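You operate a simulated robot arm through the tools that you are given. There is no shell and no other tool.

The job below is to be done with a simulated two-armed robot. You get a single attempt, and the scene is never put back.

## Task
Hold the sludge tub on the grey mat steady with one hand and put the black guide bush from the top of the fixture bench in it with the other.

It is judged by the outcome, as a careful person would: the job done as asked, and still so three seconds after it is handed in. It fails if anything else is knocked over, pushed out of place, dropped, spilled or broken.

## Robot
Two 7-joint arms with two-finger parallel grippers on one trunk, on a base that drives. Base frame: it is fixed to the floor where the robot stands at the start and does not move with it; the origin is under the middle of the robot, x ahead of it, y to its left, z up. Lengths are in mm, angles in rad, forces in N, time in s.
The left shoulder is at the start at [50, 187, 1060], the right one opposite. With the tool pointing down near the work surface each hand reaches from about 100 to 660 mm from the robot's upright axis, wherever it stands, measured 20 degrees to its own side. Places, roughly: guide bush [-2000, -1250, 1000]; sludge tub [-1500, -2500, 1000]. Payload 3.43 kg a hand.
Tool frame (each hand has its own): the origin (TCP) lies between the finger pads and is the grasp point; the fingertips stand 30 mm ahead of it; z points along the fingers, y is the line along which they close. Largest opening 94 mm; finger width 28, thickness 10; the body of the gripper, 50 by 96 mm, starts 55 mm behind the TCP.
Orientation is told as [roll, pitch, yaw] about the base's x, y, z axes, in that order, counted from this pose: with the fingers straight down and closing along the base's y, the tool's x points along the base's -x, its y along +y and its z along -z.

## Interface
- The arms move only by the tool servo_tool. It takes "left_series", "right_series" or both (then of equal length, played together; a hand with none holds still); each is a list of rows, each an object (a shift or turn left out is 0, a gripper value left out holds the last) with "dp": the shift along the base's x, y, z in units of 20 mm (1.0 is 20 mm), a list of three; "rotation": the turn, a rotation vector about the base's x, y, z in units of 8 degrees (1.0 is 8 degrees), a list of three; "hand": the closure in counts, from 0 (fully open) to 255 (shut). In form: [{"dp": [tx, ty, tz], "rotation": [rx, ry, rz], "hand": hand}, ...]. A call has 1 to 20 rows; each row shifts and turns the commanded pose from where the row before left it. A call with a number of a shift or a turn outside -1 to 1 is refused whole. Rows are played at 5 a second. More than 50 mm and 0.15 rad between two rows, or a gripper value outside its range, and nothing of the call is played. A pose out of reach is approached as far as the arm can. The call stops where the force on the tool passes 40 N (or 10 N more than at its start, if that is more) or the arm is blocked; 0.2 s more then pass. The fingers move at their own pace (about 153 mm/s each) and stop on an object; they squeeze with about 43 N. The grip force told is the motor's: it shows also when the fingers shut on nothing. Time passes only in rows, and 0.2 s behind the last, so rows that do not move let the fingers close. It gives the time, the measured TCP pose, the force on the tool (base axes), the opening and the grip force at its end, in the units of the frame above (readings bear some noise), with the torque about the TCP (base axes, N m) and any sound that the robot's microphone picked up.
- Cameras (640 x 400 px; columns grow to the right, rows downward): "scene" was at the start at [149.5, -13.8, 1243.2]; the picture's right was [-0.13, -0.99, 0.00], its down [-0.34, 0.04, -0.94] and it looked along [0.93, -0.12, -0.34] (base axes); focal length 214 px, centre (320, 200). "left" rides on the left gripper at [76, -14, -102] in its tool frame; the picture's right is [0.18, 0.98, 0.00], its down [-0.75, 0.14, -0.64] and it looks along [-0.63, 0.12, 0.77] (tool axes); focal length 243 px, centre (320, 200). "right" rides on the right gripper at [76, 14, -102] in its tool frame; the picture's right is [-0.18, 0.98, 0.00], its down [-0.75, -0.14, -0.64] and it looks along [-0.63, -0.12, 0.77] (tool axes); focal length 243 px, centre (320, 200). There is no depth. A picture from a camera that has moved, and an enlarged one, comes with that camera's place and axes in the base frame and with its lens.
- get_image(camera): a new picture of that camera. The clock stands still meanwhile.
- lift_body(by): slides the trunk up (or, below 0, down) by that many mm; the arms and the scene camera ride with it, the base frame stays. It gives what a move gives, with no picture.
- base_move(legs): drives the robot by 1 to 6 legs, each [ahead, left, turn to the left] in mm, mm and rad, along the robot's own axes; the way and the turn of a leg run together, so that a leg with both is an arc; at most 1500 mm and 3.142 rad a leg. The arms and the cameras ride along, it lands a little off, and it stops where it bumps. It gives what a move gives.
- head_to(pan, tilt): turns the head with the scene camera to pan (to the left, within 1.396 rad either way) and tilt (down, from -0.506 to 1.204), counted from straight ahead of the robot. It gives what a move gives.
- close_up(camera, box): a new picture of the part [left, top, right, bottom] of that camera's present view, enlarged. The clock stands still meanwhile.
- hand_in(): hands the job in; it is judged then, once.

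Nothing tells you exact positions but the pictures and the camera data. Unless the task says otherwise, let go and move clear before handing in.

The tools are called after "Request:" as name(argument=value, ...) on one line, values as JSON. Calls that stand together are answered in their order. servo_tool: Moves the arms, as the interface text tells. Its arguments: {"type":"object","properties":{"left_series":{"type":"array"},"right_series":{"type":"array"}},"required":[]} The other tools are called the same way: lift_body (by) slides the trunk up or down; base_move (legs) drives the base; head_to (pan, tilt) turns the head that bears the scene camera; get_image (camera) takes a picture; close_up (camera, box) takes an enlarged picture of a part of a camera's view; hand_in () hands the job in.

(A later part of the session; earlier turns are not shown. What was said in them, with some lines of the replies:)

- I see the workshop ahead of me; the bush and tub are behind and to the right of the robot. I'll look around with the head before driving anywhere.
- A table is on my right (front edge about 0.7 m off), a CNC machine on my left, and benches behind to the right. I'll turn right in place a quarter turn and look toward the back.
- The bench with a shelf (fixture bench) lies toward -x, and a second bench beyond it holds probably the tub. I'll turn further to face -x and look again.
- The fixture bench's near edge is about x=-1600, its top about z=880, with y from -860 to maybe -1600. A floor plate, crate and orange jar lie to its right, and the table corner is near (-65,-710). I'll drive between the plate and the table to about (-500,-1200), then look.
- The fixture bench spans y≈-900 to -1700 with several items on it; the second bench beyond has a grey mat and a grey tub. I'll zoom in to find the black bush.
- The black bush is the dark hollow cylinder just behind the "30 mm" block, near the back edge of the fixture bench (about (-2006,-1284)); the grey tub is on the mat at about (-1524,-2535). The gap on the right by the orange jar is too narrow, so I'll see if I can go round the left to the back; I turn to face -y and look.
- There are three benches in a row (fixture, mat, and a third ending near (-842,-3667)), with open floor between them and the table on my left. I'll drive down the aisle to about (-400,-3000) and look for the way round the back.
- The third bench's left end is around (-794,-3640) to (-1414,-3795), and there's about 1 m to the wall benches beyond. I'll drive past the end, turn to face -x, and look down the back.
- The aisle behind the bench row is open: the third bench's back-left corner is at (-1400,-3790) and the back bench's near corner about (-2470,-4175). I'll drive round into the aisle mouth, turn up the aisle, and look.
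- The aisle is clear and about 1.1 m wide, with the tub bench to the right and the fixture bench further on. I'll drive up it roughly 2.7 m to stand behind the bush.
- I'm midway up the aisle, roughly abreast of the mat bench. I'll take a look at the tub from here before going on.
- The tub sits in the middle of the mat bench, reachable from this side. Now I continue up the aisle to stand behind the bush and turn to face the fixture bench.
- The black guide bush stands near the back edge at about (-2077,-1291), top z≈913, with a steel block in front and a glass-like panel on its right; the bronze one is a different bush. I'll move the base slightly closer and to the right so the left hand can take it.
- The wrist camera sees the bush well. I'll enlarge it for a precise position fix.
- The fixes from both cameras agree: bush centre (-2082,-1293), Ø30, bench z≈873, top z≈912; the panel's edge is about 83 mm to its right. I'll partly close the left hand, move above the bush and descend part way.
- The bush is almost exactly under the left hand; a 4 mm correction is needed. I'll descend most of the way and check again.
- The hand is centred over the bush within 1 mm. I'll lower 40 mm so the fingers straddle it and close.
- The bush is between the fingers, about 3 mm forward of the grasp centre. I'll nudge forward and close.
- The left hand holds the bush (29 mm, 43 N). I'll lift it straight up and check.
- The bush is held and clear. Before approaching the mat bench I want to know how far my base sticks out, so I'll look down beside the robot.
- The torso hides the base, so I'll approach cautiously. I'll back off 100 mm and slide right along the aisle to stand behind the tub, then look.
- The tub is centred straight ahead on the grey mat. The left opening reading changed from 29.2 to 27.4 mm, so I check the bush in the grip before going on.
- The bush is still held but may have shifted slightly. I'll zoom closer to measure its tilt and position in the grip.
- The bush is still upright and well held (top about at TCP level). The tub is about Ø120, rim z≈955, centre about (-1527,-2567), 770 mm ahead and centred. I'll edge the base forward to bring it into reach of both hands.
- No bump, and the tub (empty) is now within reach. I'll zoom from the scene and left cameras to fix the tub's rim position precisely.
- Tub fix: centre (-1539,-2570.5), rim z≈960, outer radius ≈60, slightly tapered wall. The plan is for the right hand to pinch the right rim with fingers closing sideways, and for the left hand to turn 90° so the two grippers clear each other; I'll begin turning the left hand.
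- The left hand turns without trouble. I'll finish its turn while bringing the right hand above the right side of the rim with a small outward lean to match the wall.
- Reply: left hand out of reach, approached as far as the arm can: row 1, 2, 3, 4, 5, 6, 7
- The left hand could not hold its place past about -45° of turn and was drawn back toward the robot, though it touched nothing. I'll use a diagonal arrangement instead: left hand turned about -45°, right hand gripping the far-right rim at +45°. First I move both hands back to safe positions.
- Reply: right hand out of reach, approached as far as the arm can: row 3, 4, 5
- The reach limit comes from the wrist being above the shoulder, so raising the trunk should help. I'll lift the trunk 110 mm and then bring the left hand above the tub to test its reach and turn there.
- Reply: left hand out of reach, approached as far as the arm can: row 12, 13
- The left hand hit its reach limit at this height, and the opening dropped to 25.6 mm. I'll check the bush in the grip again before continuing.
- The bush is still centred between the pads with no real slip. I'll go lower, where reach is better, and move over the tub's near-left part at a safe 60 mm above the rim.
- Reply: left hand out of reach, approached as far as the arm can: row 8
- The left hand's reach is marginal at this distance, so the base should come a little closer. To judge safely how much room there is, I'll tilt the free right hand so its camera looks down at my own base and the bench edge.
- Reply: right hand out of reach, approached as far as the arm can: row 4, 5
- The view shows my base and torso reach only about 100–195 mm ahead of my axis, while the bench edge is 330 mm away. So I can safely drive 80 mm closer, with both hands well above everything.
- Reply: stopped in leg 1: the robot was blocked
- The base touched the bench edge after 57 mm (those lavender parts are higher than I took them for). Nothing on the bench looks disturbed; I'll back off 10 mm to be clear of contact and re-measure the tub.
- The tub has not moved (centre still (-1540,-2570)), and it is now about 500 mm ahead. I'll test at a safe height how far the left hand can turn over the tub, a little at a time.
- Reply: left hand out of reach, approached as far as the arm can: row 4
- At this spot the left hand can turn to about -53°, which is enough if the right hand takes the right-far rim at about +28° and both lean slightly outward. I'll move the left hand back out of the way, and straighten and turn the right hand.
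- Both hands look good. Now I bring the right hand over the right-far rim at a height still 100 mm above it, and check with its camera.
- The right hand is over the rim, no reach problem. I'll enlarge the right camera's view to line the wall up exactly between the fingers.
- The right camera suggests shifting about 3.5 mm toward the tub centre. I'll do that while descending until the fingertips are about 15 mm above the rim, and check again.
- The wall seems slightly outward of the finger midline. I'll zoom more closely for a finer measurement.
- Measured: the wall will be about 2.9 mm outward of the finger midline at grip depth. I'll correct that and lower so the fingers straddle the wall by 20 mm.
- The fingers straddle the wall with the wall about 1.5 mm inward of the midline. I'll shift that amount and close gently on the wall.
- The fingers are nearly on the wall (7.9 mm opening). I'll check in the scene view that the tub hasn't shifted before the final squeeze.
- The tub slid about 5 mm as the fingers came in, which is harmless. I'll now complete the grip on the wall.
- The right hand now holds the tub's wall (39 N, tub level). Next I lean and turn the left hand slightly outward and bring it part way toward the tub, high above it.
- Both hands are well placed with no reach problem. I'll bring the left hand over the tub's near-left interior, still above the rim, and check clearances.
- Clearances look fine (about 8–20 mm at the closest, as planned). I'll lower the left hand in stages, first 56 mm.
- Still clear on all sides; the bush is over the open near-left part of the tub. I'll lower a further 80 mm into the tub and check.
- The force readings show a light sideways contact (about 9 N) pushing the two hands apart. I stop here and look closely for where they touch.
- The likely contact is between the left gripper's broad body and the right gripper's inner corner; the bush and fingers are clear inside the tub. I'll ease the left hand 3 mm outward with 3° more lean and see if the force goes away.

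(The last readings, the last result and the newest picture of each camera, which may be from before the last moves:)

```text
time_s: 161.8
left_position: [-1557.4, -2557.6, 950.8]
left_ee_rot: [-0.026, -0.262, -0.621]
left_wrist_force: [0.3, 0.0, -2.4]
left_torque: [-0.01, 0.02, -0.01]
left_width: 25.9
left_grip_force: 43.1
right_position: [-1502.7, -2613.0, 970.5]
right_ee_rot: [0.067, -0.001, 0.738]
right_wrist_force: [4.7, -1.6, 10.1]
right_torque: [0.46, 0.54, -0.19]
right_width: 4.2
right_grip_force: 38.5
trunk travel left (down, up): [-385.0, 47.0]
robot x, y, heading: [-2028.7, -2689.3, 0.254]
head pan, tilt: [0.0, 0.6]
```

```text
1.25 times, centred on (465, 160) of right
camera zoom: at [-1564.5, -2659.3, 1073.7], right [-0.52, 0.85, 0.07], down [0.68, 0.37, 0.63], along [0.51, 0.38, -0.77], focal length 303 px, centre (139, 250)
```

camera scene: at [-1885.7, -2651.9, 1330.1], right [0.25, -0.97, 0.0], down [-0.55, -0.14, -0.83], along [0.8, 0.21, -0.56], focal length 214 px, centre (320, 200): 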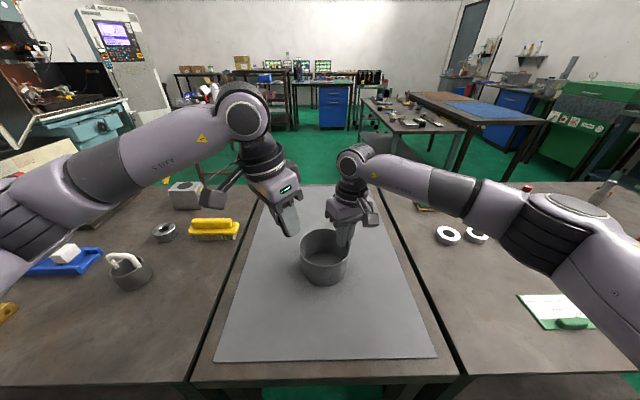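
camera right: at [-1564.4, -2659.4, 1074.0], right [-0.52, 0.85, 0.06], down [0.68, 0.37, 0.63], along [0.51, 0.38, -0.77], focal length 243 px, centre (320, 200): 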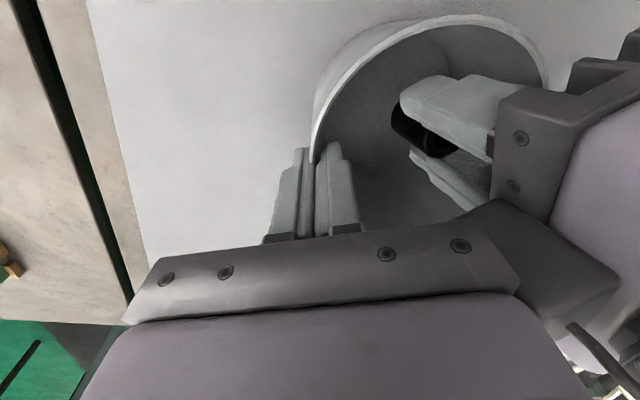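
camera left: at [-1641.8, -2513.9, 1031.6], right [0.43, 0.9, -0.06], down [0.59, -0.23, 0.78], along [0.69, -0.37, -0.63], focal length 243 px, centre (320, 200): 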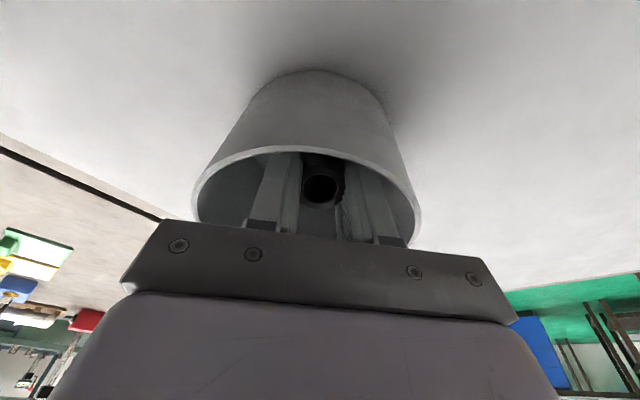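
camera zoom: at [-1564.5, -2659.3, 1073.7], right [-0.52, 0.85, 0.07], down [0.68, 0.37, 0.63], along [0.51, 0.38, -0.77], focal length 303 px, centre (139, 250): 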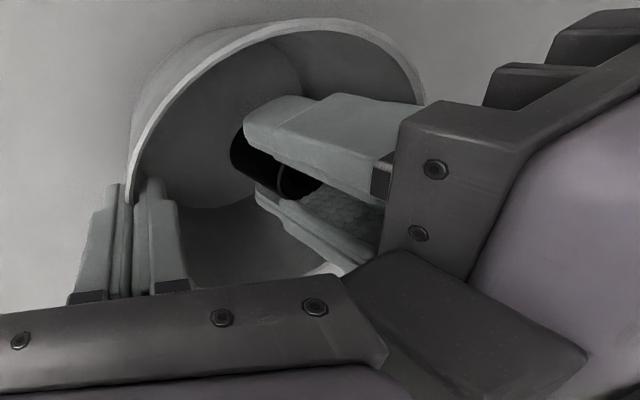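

The contact force is gone. I'll continue lowering in small steps toward the tub floor, watching the force.

Request:
servo_tool(left_series=[{"dp": [0, 0, -0.3]}, {"dp": [0, 0, -0.3]}, {"dp": [0, 0, -0.3]}, {}])

Request:
close_up(camera="left", box=[180, 120, 440, 300])

Request:
close_up(camera="right", box=[290, 0, 640, 320])

Request:
close_up(camera="scene", box=[250, 150, 390, 290])

```text
time_s: 162.8
left_position: [-1558.6, -2558.4, 931.9]
left_ee_rot: [-0.027, -0.261, -0.62]
left_wrist_force: [2.2, -2.0, 0.1]
left_torque: [0.09, 0.06, -0.04]
left_width: 25.8
left_grip_force: 42.1
right_position: [-1502.4, -2614.8, 969.2]
right_ee_rot: [0.066, 0.0, 0.739]
right_wrist_force: [3.4, 0.9, 10.3]
right_torque: [0.46, 0.55, -0.2]
right_width: 4.3
right_grip_force: 38.6
trunk travel left (down, up): [-385.0, 47.0]
robot x, y, heading: [-2029.7, -2689.5, 0.254]
head pan, tilt: [0.0, 0.6]
```

```text
2.22 times, centred on (310, 210) of left
camera zoom: at [-1647.5, -2509.5, 1011.0], right [0.43, 0.9, -0.07], down [0.55, -0.2, 0.81], along [0.71, -0.39, -0.58], focal length 539 px, centre (342, 178)
```

zoom: 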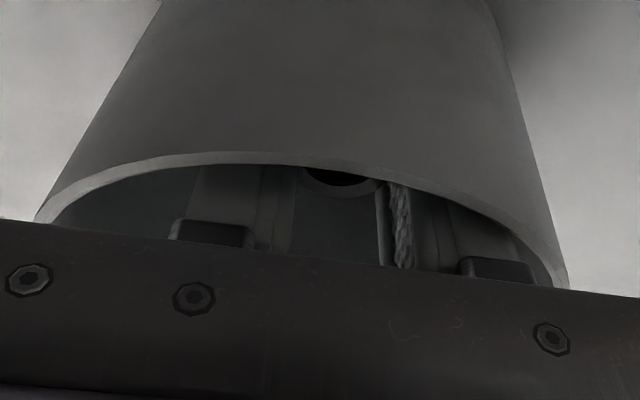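

```text
1.25 times, centred on (465, 160) of right
camera zoom: at [-1564.5, -2659.5, 1073.4], right [-0.52, 0.85, 0.06], down [0.68, 0.37, 0.63], along [0.51, 0.37, -0.77], focal length 303 px, centre (139, 250)
```

zoom: 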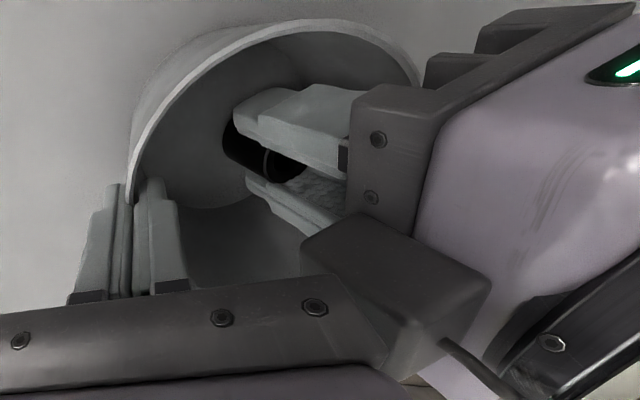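

```text
2.86 times, centred on (320, 220) of scene
camera zoom: at [-1885.9, -2652.3, 1330.1], right [0.25, -0.97, 0.0], down [-0.55, -0.14, -0.83], along [0.8, 0.21, -0.56], focal length 613 px, centre (320, 143)
```

zoom: 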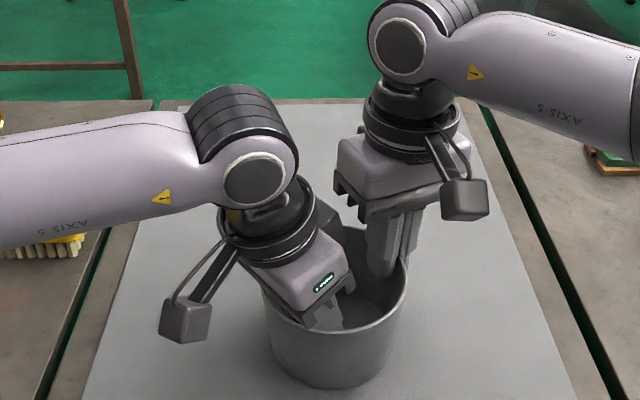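

The bush is now only about 7–9 mm above the tub floor, with a light touch (≈3 N) near the rim side. I'll shift 2 mm inward and lower 4 mm more.

Request:
servo_tool(left_series=[{"dp": [0.08, -0.058, 0]}, {"dp": [0, 0, -0.2]}, {}])

Request:
close_up(camera="right", box=[290, 0, 640, 320])

```text
time_s: 163.6
left_position: [-1558.0, -2558.9, 930.2]
left_ee_rot: [-0.027, -0.261, -0.62]
left_wrist_force: [-2.2, 0.7, 12.0]
left_torque: [0.06, 0.18, -0.01]
left_width: 25.6
left_grip_force: 42.8
right_position: [-1503.7, -2614.2, 968.8]
right_ee_rot: [0.064, 0.0, 0.737]
right_wrist_force: [6.5, 0.6, 5.1]
right_torque: [0.44, 0.39, -0.36]
right_width: 4.4
right_grip_force: 38.9
trunk travel left (down, up): [-385.0, 47.0]
robot x, y, heading: [-2027.5, -2688.8, 0.254]
head pan, tilt: [0.0, 0.6]
```

```text
1.25 times, centred on (465, 160) of right
camera zoom: at [-1564.9, -2659.5, 1073.4], right [-0.52, 0.85, 0.06], down [0.68, 0.37, 0.63], along [0.51, 0.37, -0.77], focal length 303 px, centre (139, 250)
```

zoom: 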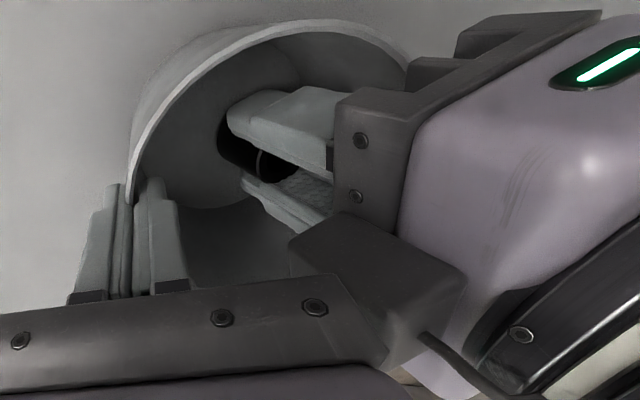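

The left hand now feels firm upward contact (about 14 N): the bush is resting on the tub floor. I'll relieve by 1 mm and open the left fingers just enough to let go.

Request:
servo_tool(left_series=[{"dp": [0, 0, 0.06]}, {"hand": 200}, {"hand": 175}, {"hand": 160}, {}, {}])

Request:
close_up(camera="right", box=[290, 0, 640, 320])

Request:
close_up(camera="right", box=[380, 40, 500, 160])

```text
time_s: 164.9
left_position: [-1557.7, -2559.8, 928.7]
left_ee_rot: [-0.027, -0.257, -0.619]
left_wrist_force: [-1.6, -6.7, -2.1]
left_torque: [0.15, -0.04, 0.08]
left_width: 31.0
left_grip_force: 0.1
right_position: [-1504.2, -2613.8, 969.8]
right_ee_rot: [0.066, 0.001, 0.74]
right_wrist_force: [1.3, 4.5, 8.1]
right_torque: [0.26, 0.65, -0.23]
right_width: 4.4
right_grip_force: 39.2
trunk travel left (down, up): [-385.0, 47.0]
robot x, y, heading: [-2027.3, -2688.1, 0.251]
head pan, tilt: [0.0, 0.6]
```

```text
1.25 times, centred on (465, 160) of right
camera zoom: at [-1564.8, -2659.6, 1073.5], right [-0.52, 0.85, 0.06], down [0.68, 0.37, 0.63], along [0.51, 0.38, -0.77], focal length 303 px, centre (139, 250)
```

zoom: 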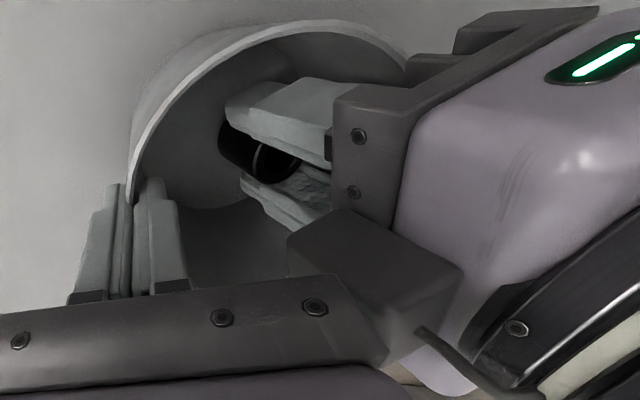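

```text
3.33 times, centred on (440, 100) of right
camera zoom: at [-1564.8, -2659.6, 1073.5], right [-0.52, 0.85, 0.06], down [0.68, 0.37, 0.63], along [0.51, 0.38, -0.77], focal length 809 px, centre (-80, 533)
```

zoom: 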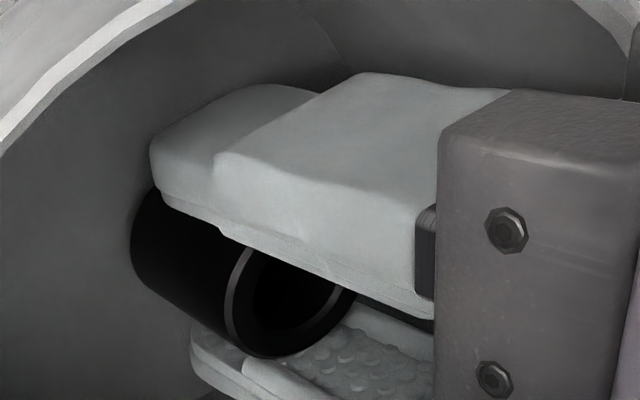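

The left fingers opened to 31 mm and one finger is lightly touching the tub's near wall, so I'll shift 4 mm away from it and open a little further to free the bush completely.

Request:
servo_tool(left_series=[{"dp": [-0.06, -0.082, 0]}, {"dp": [-0.06, -0.082, 0]}, {"hand": 150}, {}, {}])

Request:
close_up(camera="right", box=[380, 40, 500, 160])

Request:
close_up(camera="left", box=[180, 120, 440, 300])

```text
time_s: 166.2
left_position: [-1559.3, -2561.1, 929.8]
left_ee_rot: [-0.025, -0.26, -0.617]
left_wrist_force: [0.6, -3.0, 2.4]
left_torque: [0.19, 0.02, 0.0]
left_width: 37.7
left_grip_force: 0.1
right_position: [-1502.5, -2613.5, 970.1]
right_ee_rot: [0.064, -0.001, 0.739]
right_wrist_force: [0.5, 4.5, 6.4]
right_torque: [0.49, 0.58, -0.26]
right_width: 4.4
right_grip_force: 38.6
trunk travel left (down, up): [-385.0, 47.0]
robot x, y, heading: [-2025.5, -2685.7, 0.253]
head pan, tilt: [0.0, 0.6]
```

```text
3.33 times, centred on (440, 100) of right
camera zoom: at [-1564.7, -2659.3, 1073.4], right [-0.52, 0.85, 0.06], down [0.68, 0.37, 0.63], along [0.51, 0.37, -0.77], focal length 809 px, centre (-80, 533)
```

zoom: 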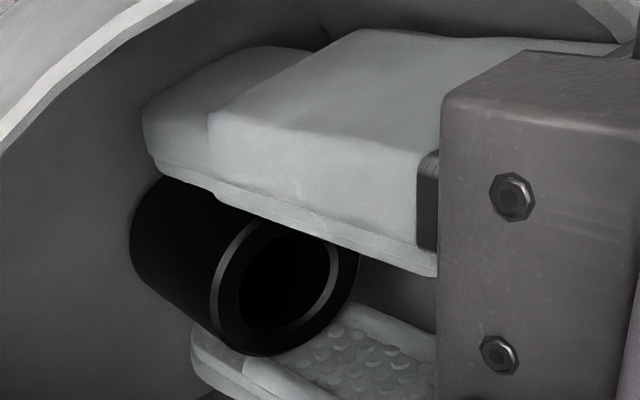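

```text
2.22 times, centred on (310, 210) of left
camera zoom: at [-1648.2, -2514.2, 1007.7], right [0.43, 0.9, -0.07], down [0.55, -0.2, 0.81], along [0.71, -0.39, -0.58], focal length 539 px, centre (342, 178)
```

zoom: 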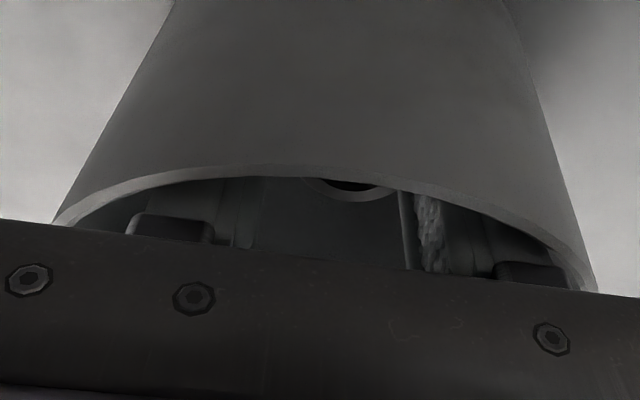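

The bush is free, standing on the tub floor between the open fingers. I'll withdraw the left hand slowly along its own axis while the right keeps holding the tub.

Request:
servo_tool(left_series=[{"dp": [-0.06, 0.052, 0.29]}, {"dp": [-0.1, 0.087, 0.48]}, {"dp": [-0.12, 0.105, 0.58]}, {"dp": [-0.12, 0.105, 0.58]}, {}])

Request:
get_image(camera="right")

Request:
close_up(camera="left", box=[180, 90, 440, 270])

```text
time_s: 167.3
left_position: [-1565.9, -2553.9, 970.3]
left_ee_rot: [-0.025, -0.26, -0.62]
left_wrist_force: [1.0, -5.4, -0.7]
left_torque: [-0.05, 0.0, -0.02]
left_width: 36.7
left_grip_force: 0.1
right_position: [-1503.4, -2612.5, 969.9]
right_ee_rot: [0.064, 0.0, 0.739]
right_wrist_force: [0.4, 4.8, 5.4]
right_torque: [0.45, 0.56, -0.24]
right_width: 4.3
right_grip_force: 38.3
trunk travel left (down, up): [-385.0, 47.0]
robot x, y, heading: [-2025.8, -2683.5, 0.252]
head pan, tilt: [0.0, 0.6]
```

```text
taken
camera right: at [-1564.7, -2659.3, 1073.4], right [-0.52, 0.85, 0.06], down [0.68, 0.37, 0.63], along [0.51, 0.37, -0.77], focal length 243 px, centre (320, 200)
```

right: 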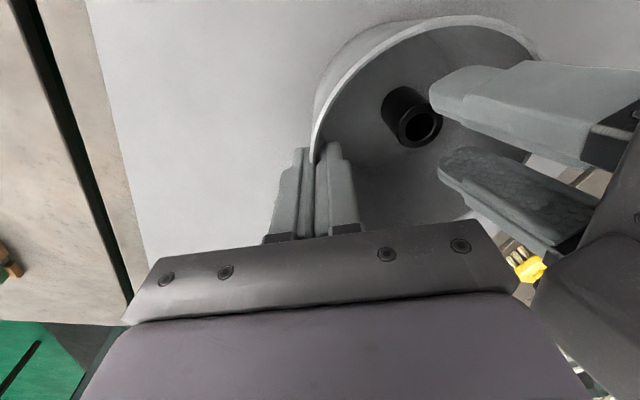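

```text
2.22 times, centred on (310, 180) of left
camera zoom: at [-1654.5, -2506.3, 1047.5], right [0.43, 0.9, -0.07], down [0.55, -0.2, 0.81], along [0.71, -0.39, -0.58], focal length 539 px, centre (342, 244)
```

zoom: 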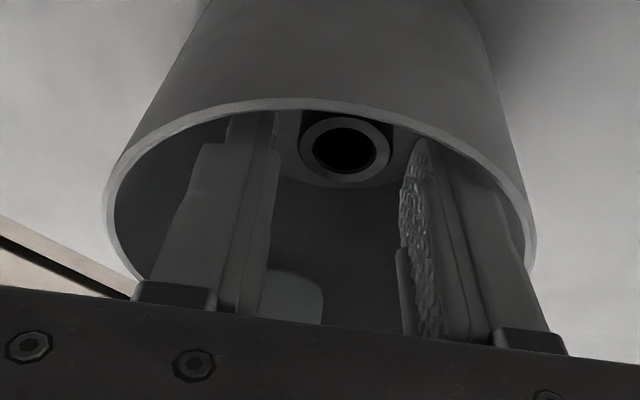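

The bush now stands upright in the tub, well clear of the left fingers. I'll narrow the left fingers a bit to clear the rim and lift them out and away.

Request:
servo_tool(left_series=[{"hand": 180}, {"dp": [-0.06, 0.03, 0.4]}, {"dp": [-0.12, 0.105, 0.58]}, {"dp": [-0.12, 0.105, 0.58]}, {"dp": [-0.12, 0.105, 0.58]}, {"dp": [-0.12, 0.105, 0.58]}, {"dp": [-0.12, 0.105, 0.58]}, {"dp": [-0.4, 0.36, 0.5]}, {"dp": [-0.6, 0.5, 0.3]}, {"dp": [-0.7, 0.6, 0]}, {"dp": [-0.7, 0.6, 0]}, {"dp": [-0.7, 0.6, 0]}, {"dp": [-0.7, 0.6, 0]}, {}])

Request:
get_image(camera="right")

Request:
get_image(camera="scene")

Request:
close_up(camera="scene", box=[272, 190, 384, 290])

```text
time_s: 170.3
left_position: [-1657.9, -2478.3, 1051.4]
left_ee_rot: [-0.027, -0.259, -0.617]
left_wrist_force: [0.1, -0.1, 0.5]
left_torque: [-0.07, 0.0, 0.02]
left_width: 27.3
left_grip_force: 0.0
right_position: [-1502.8, -2615.1, 970.4]
right_ee_rot: [0.065, 0.001, 0.738]
right_wrist_force: [0.9, 1.6, 5.3]
right_torque: [0.48, 0.56, -0.18]
right_width: 4.4
right_grip_force: 38.6
trunk travel left (down, up): [-385.0, 47.0]
robot x, y, heading: [-2028.9, -2689.6, 0.255]
head pan, tilt: [0.0, 0.6]
```

```text
taken
camera right: at [-1564.5, -2659.3, 1073.4], right [-0.52, 0.85, 0.06], down [0.68, 0.37, 0.63], along [0.51, 0.37, -0.77], focal length 243 px, centre (320, 200)
```

right: 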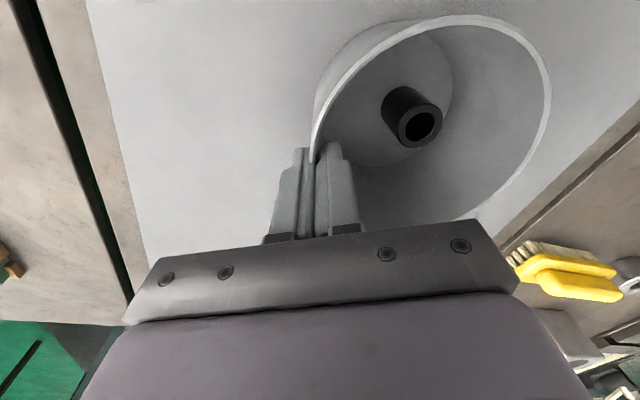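

```text
taken
camera scene: at [-1886.0, -2652.0, 1330.1], right [0.25, -0.97, 0.0], down [-0.55, -0.14, -0.83], along [0.8, 0.21, -0.56], focal length 214 px, centre (320, 200)
```

scene: 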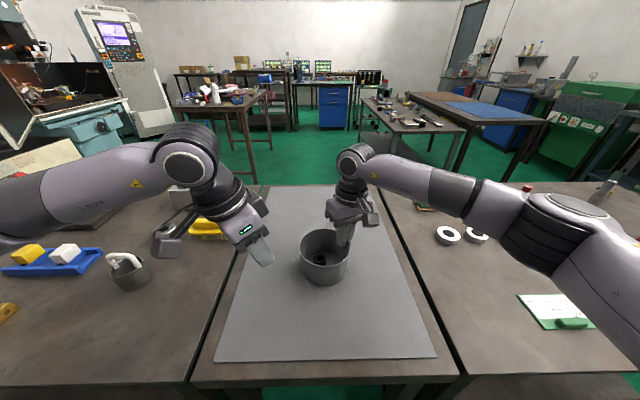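

```text
4.00 times, centred on (328, 240) of scene
camera zoom: at [-1886.0, -2652.0, 1330.1], right [0.25, -0.97, 0.0], down [-0.55, -0.14, -0.83], along [0.8, 0.21, -0.56], focal length 858 px, centre (288, 40)
```

zoom: 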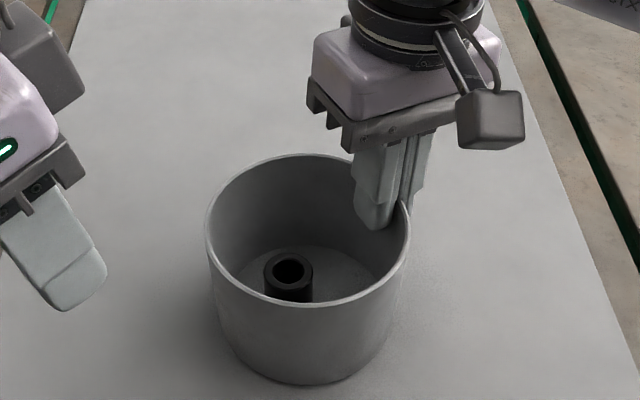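

The guide bush stands upright inside the tub, and the left hand is clear. Now I gently open the right hand and lift it straight off the rim.

Request:
servo_tool(right_series=[{"hand": 235}, {"hand": 200}, {"hand": 160}, {}, {"dp": [0, 0, 0.4]}, {"dp": [0, 0, 0.6]}, {"dp": [0, 0, 0.7]}, {"dp": [0, 0, 0.7]}, {"dp": [0, 0, 0.7]}, {"dp": [0, 0, 0.7]}, {}])

Request:
get_image(camera="right")

Request:
close_up(camera="scene", box=[252, 170, 404, 290])

```text
time_s: 172.8
left_position: [-1655.8, -2478.7, 1050.2]
left_ee_rot: [-0.026, -0.258, -0.619]
left_wrist_force: [0.1, -0.4, 0.0]
left_torque: [0.01, 0.0, -0.01]
left_width: 27.5
left_grip_force: 0.0
right_position: [-1501.5, -2612.7, 1043.7]
right_ee_rot: [0.065, 0.003, 0.74]
right_wrist_force: [-0.2, 0.8, 1.3]
right_torque: [0.0, 0.03, 0.0]
right_width: 35.3
right_grip_force: 0.1
trunk travel left (down, up): [-385.0, 47.0]
robot x, y, heading: [-2027.6, -2687.3, 0.25]
head pan, tilt: [0.0, 0.6]
```

```text
taken
camera right: at [-1562.9, -2659.4, 1147.6], right [-0.52, 0.85, 0.06], down [0.68, 0.37, 0.63], along [0.51, 0.37, -0.77], focal length 243 px, centre (320, 200)
```

right: 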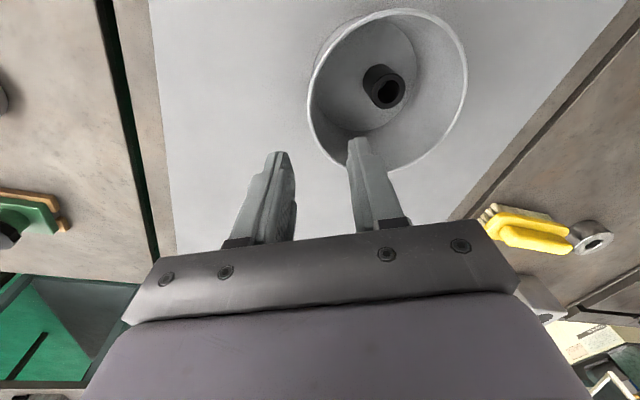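

```text
3.33 times, centred on (328, 230) of scene
camera zoom: at [-1885.6, -2652.1, 1330.0], right [0.25, -0.97, 0.0], down [-0.55, -0.14, -0.83], along [0.8, 0.21, -0.56], focal length 715 px, centre (293, 100)
```

zoom: 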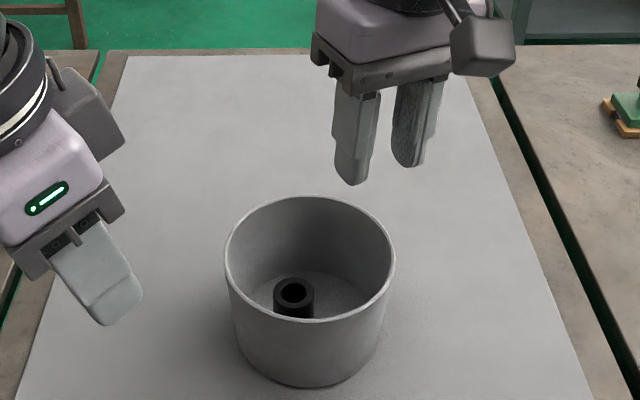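

The tub is released, level, with the bush standing inside. I'll retract both hands well clear and take a last look.

Request:
servo_tool(right_series=[{"dp": [-0.4, -0.4, 0.4]}, {"dp": [-0.7, -0.6, 0.4]}, {"dp": [-0.7, -0.6, 0.4]}, {"dp": [-0.7, -0.6, 0.3]}, {"dp": [-0.7, -0.6, 0.3]}, {"dp": [-0.7, -0.6, 0]}, {"dp": [-0.7, -0.6, 0]}, {}], left_series=[{"dp": [0, 0, 0.5]}, {"dp": [0, 0, 0.6]}, {"dp": [0, 0, 0.6]}, {"dp": [-0.3, 0.1, 0.6]}, {"dp": [-0.3, 0.1, 0.4]}, {"dp": [-0.3, 0.1, 0]}, {}, {}])

Request:
get_image(camera="scene")

Request:
close_up(camera="scene", box=[272, 200, 384, 290])

```text
time_s: 174.6
left_position: [-1674.9, -2471.6, 1103.0]
left_ee_rot: [-0.027, -0.259, -0.618]
left_wrist_force: [0.7, 0.2, -0.1]
left_torque: [-0.03, -0.01, 0.03]
left_width: 27.5
left_grip_force: 0.1
right_position: [-1593.7, -2694.6, 1082.8]
right_ee_rot: [0.064, 0.001, 0.738]
right_wrist_force: [-0.1, 0.1, 0.1]
right_torque: [-0.01, 0.0, -0.02]
right_width: 35.1
right_grip_force: 0.1
trunk travel left (down, up): [-385.0, 47.0]
robot x, y, heading: [-2024.1, -2685.8, 0.25]
head pan, tilt: [0.0, 0.6]
```

```text
taken
camera scene: at [-1885.6, -2651.9, 1330.0], right [0.25, -0.97, 0.0], down [-0.55, -0.14, -0.83], along [0.8, 0.21, -0.56], focal length 214 px, centre (320, 200)
```

scene: 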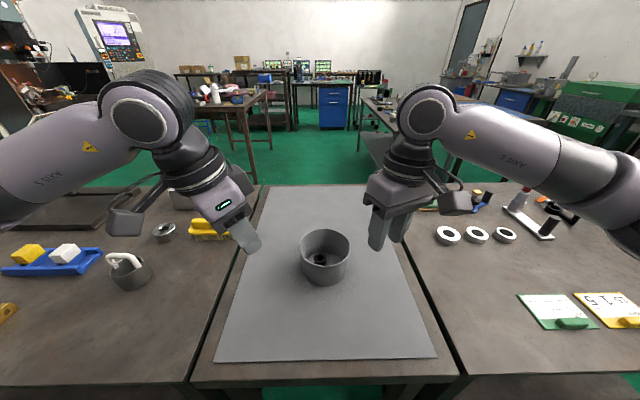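

```text
4.44 times, centred on (328, 245) of scene
camera zoom: at [-1885.6, -2651.9, 1330.0], right [0.25, -0.97, 0.0], down [-0.55, -0.14, -0.83], along [0.8, 0.21, -0.56], focal length 953 px, centre (284, 0)
```

zoom: 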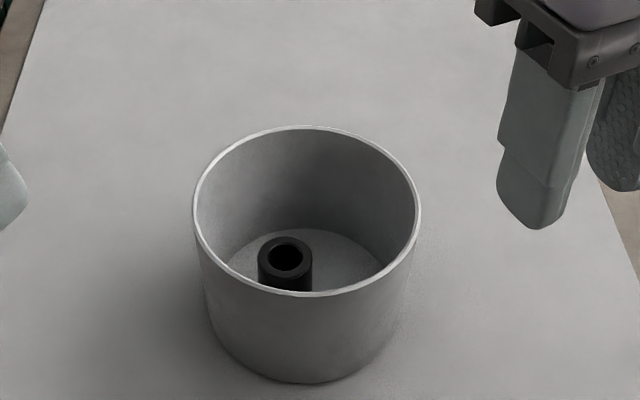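

The black guide bush stands upright in the tub on the grey mat. Both hands are empty and clear, and nothing else in view looks disturbed, so I'm handing in.

Request:
hand_in()

```text
The job is handed in.
```

The black guide bush is standing upright in the sludge tub on the grey mat, and I've handed the job in. The right hand held the tub's wall while the left hand set the bush on the tub floor. Both hands then let go and moved clear.

- **Tub moved slightly:** it slid about 5 mm on the mat when the right fingers closed on it. It is still level.
- **Light bump:** the base touched the edge of the mat bench once while I moved closer. I backed off 10 mm, and the camera showed the tub in the same place afterwards.
- **Hands touched:** the two grippers pressed together with about 9 N while I was lowering the bush. I eased the left one away before continuing.

In the last pictures nothing else on the mat bench or the benches beside it looked disturbed. I did not look at the fixture bench again after driving away, but it looked undisturbed when I lifted the bush off it.
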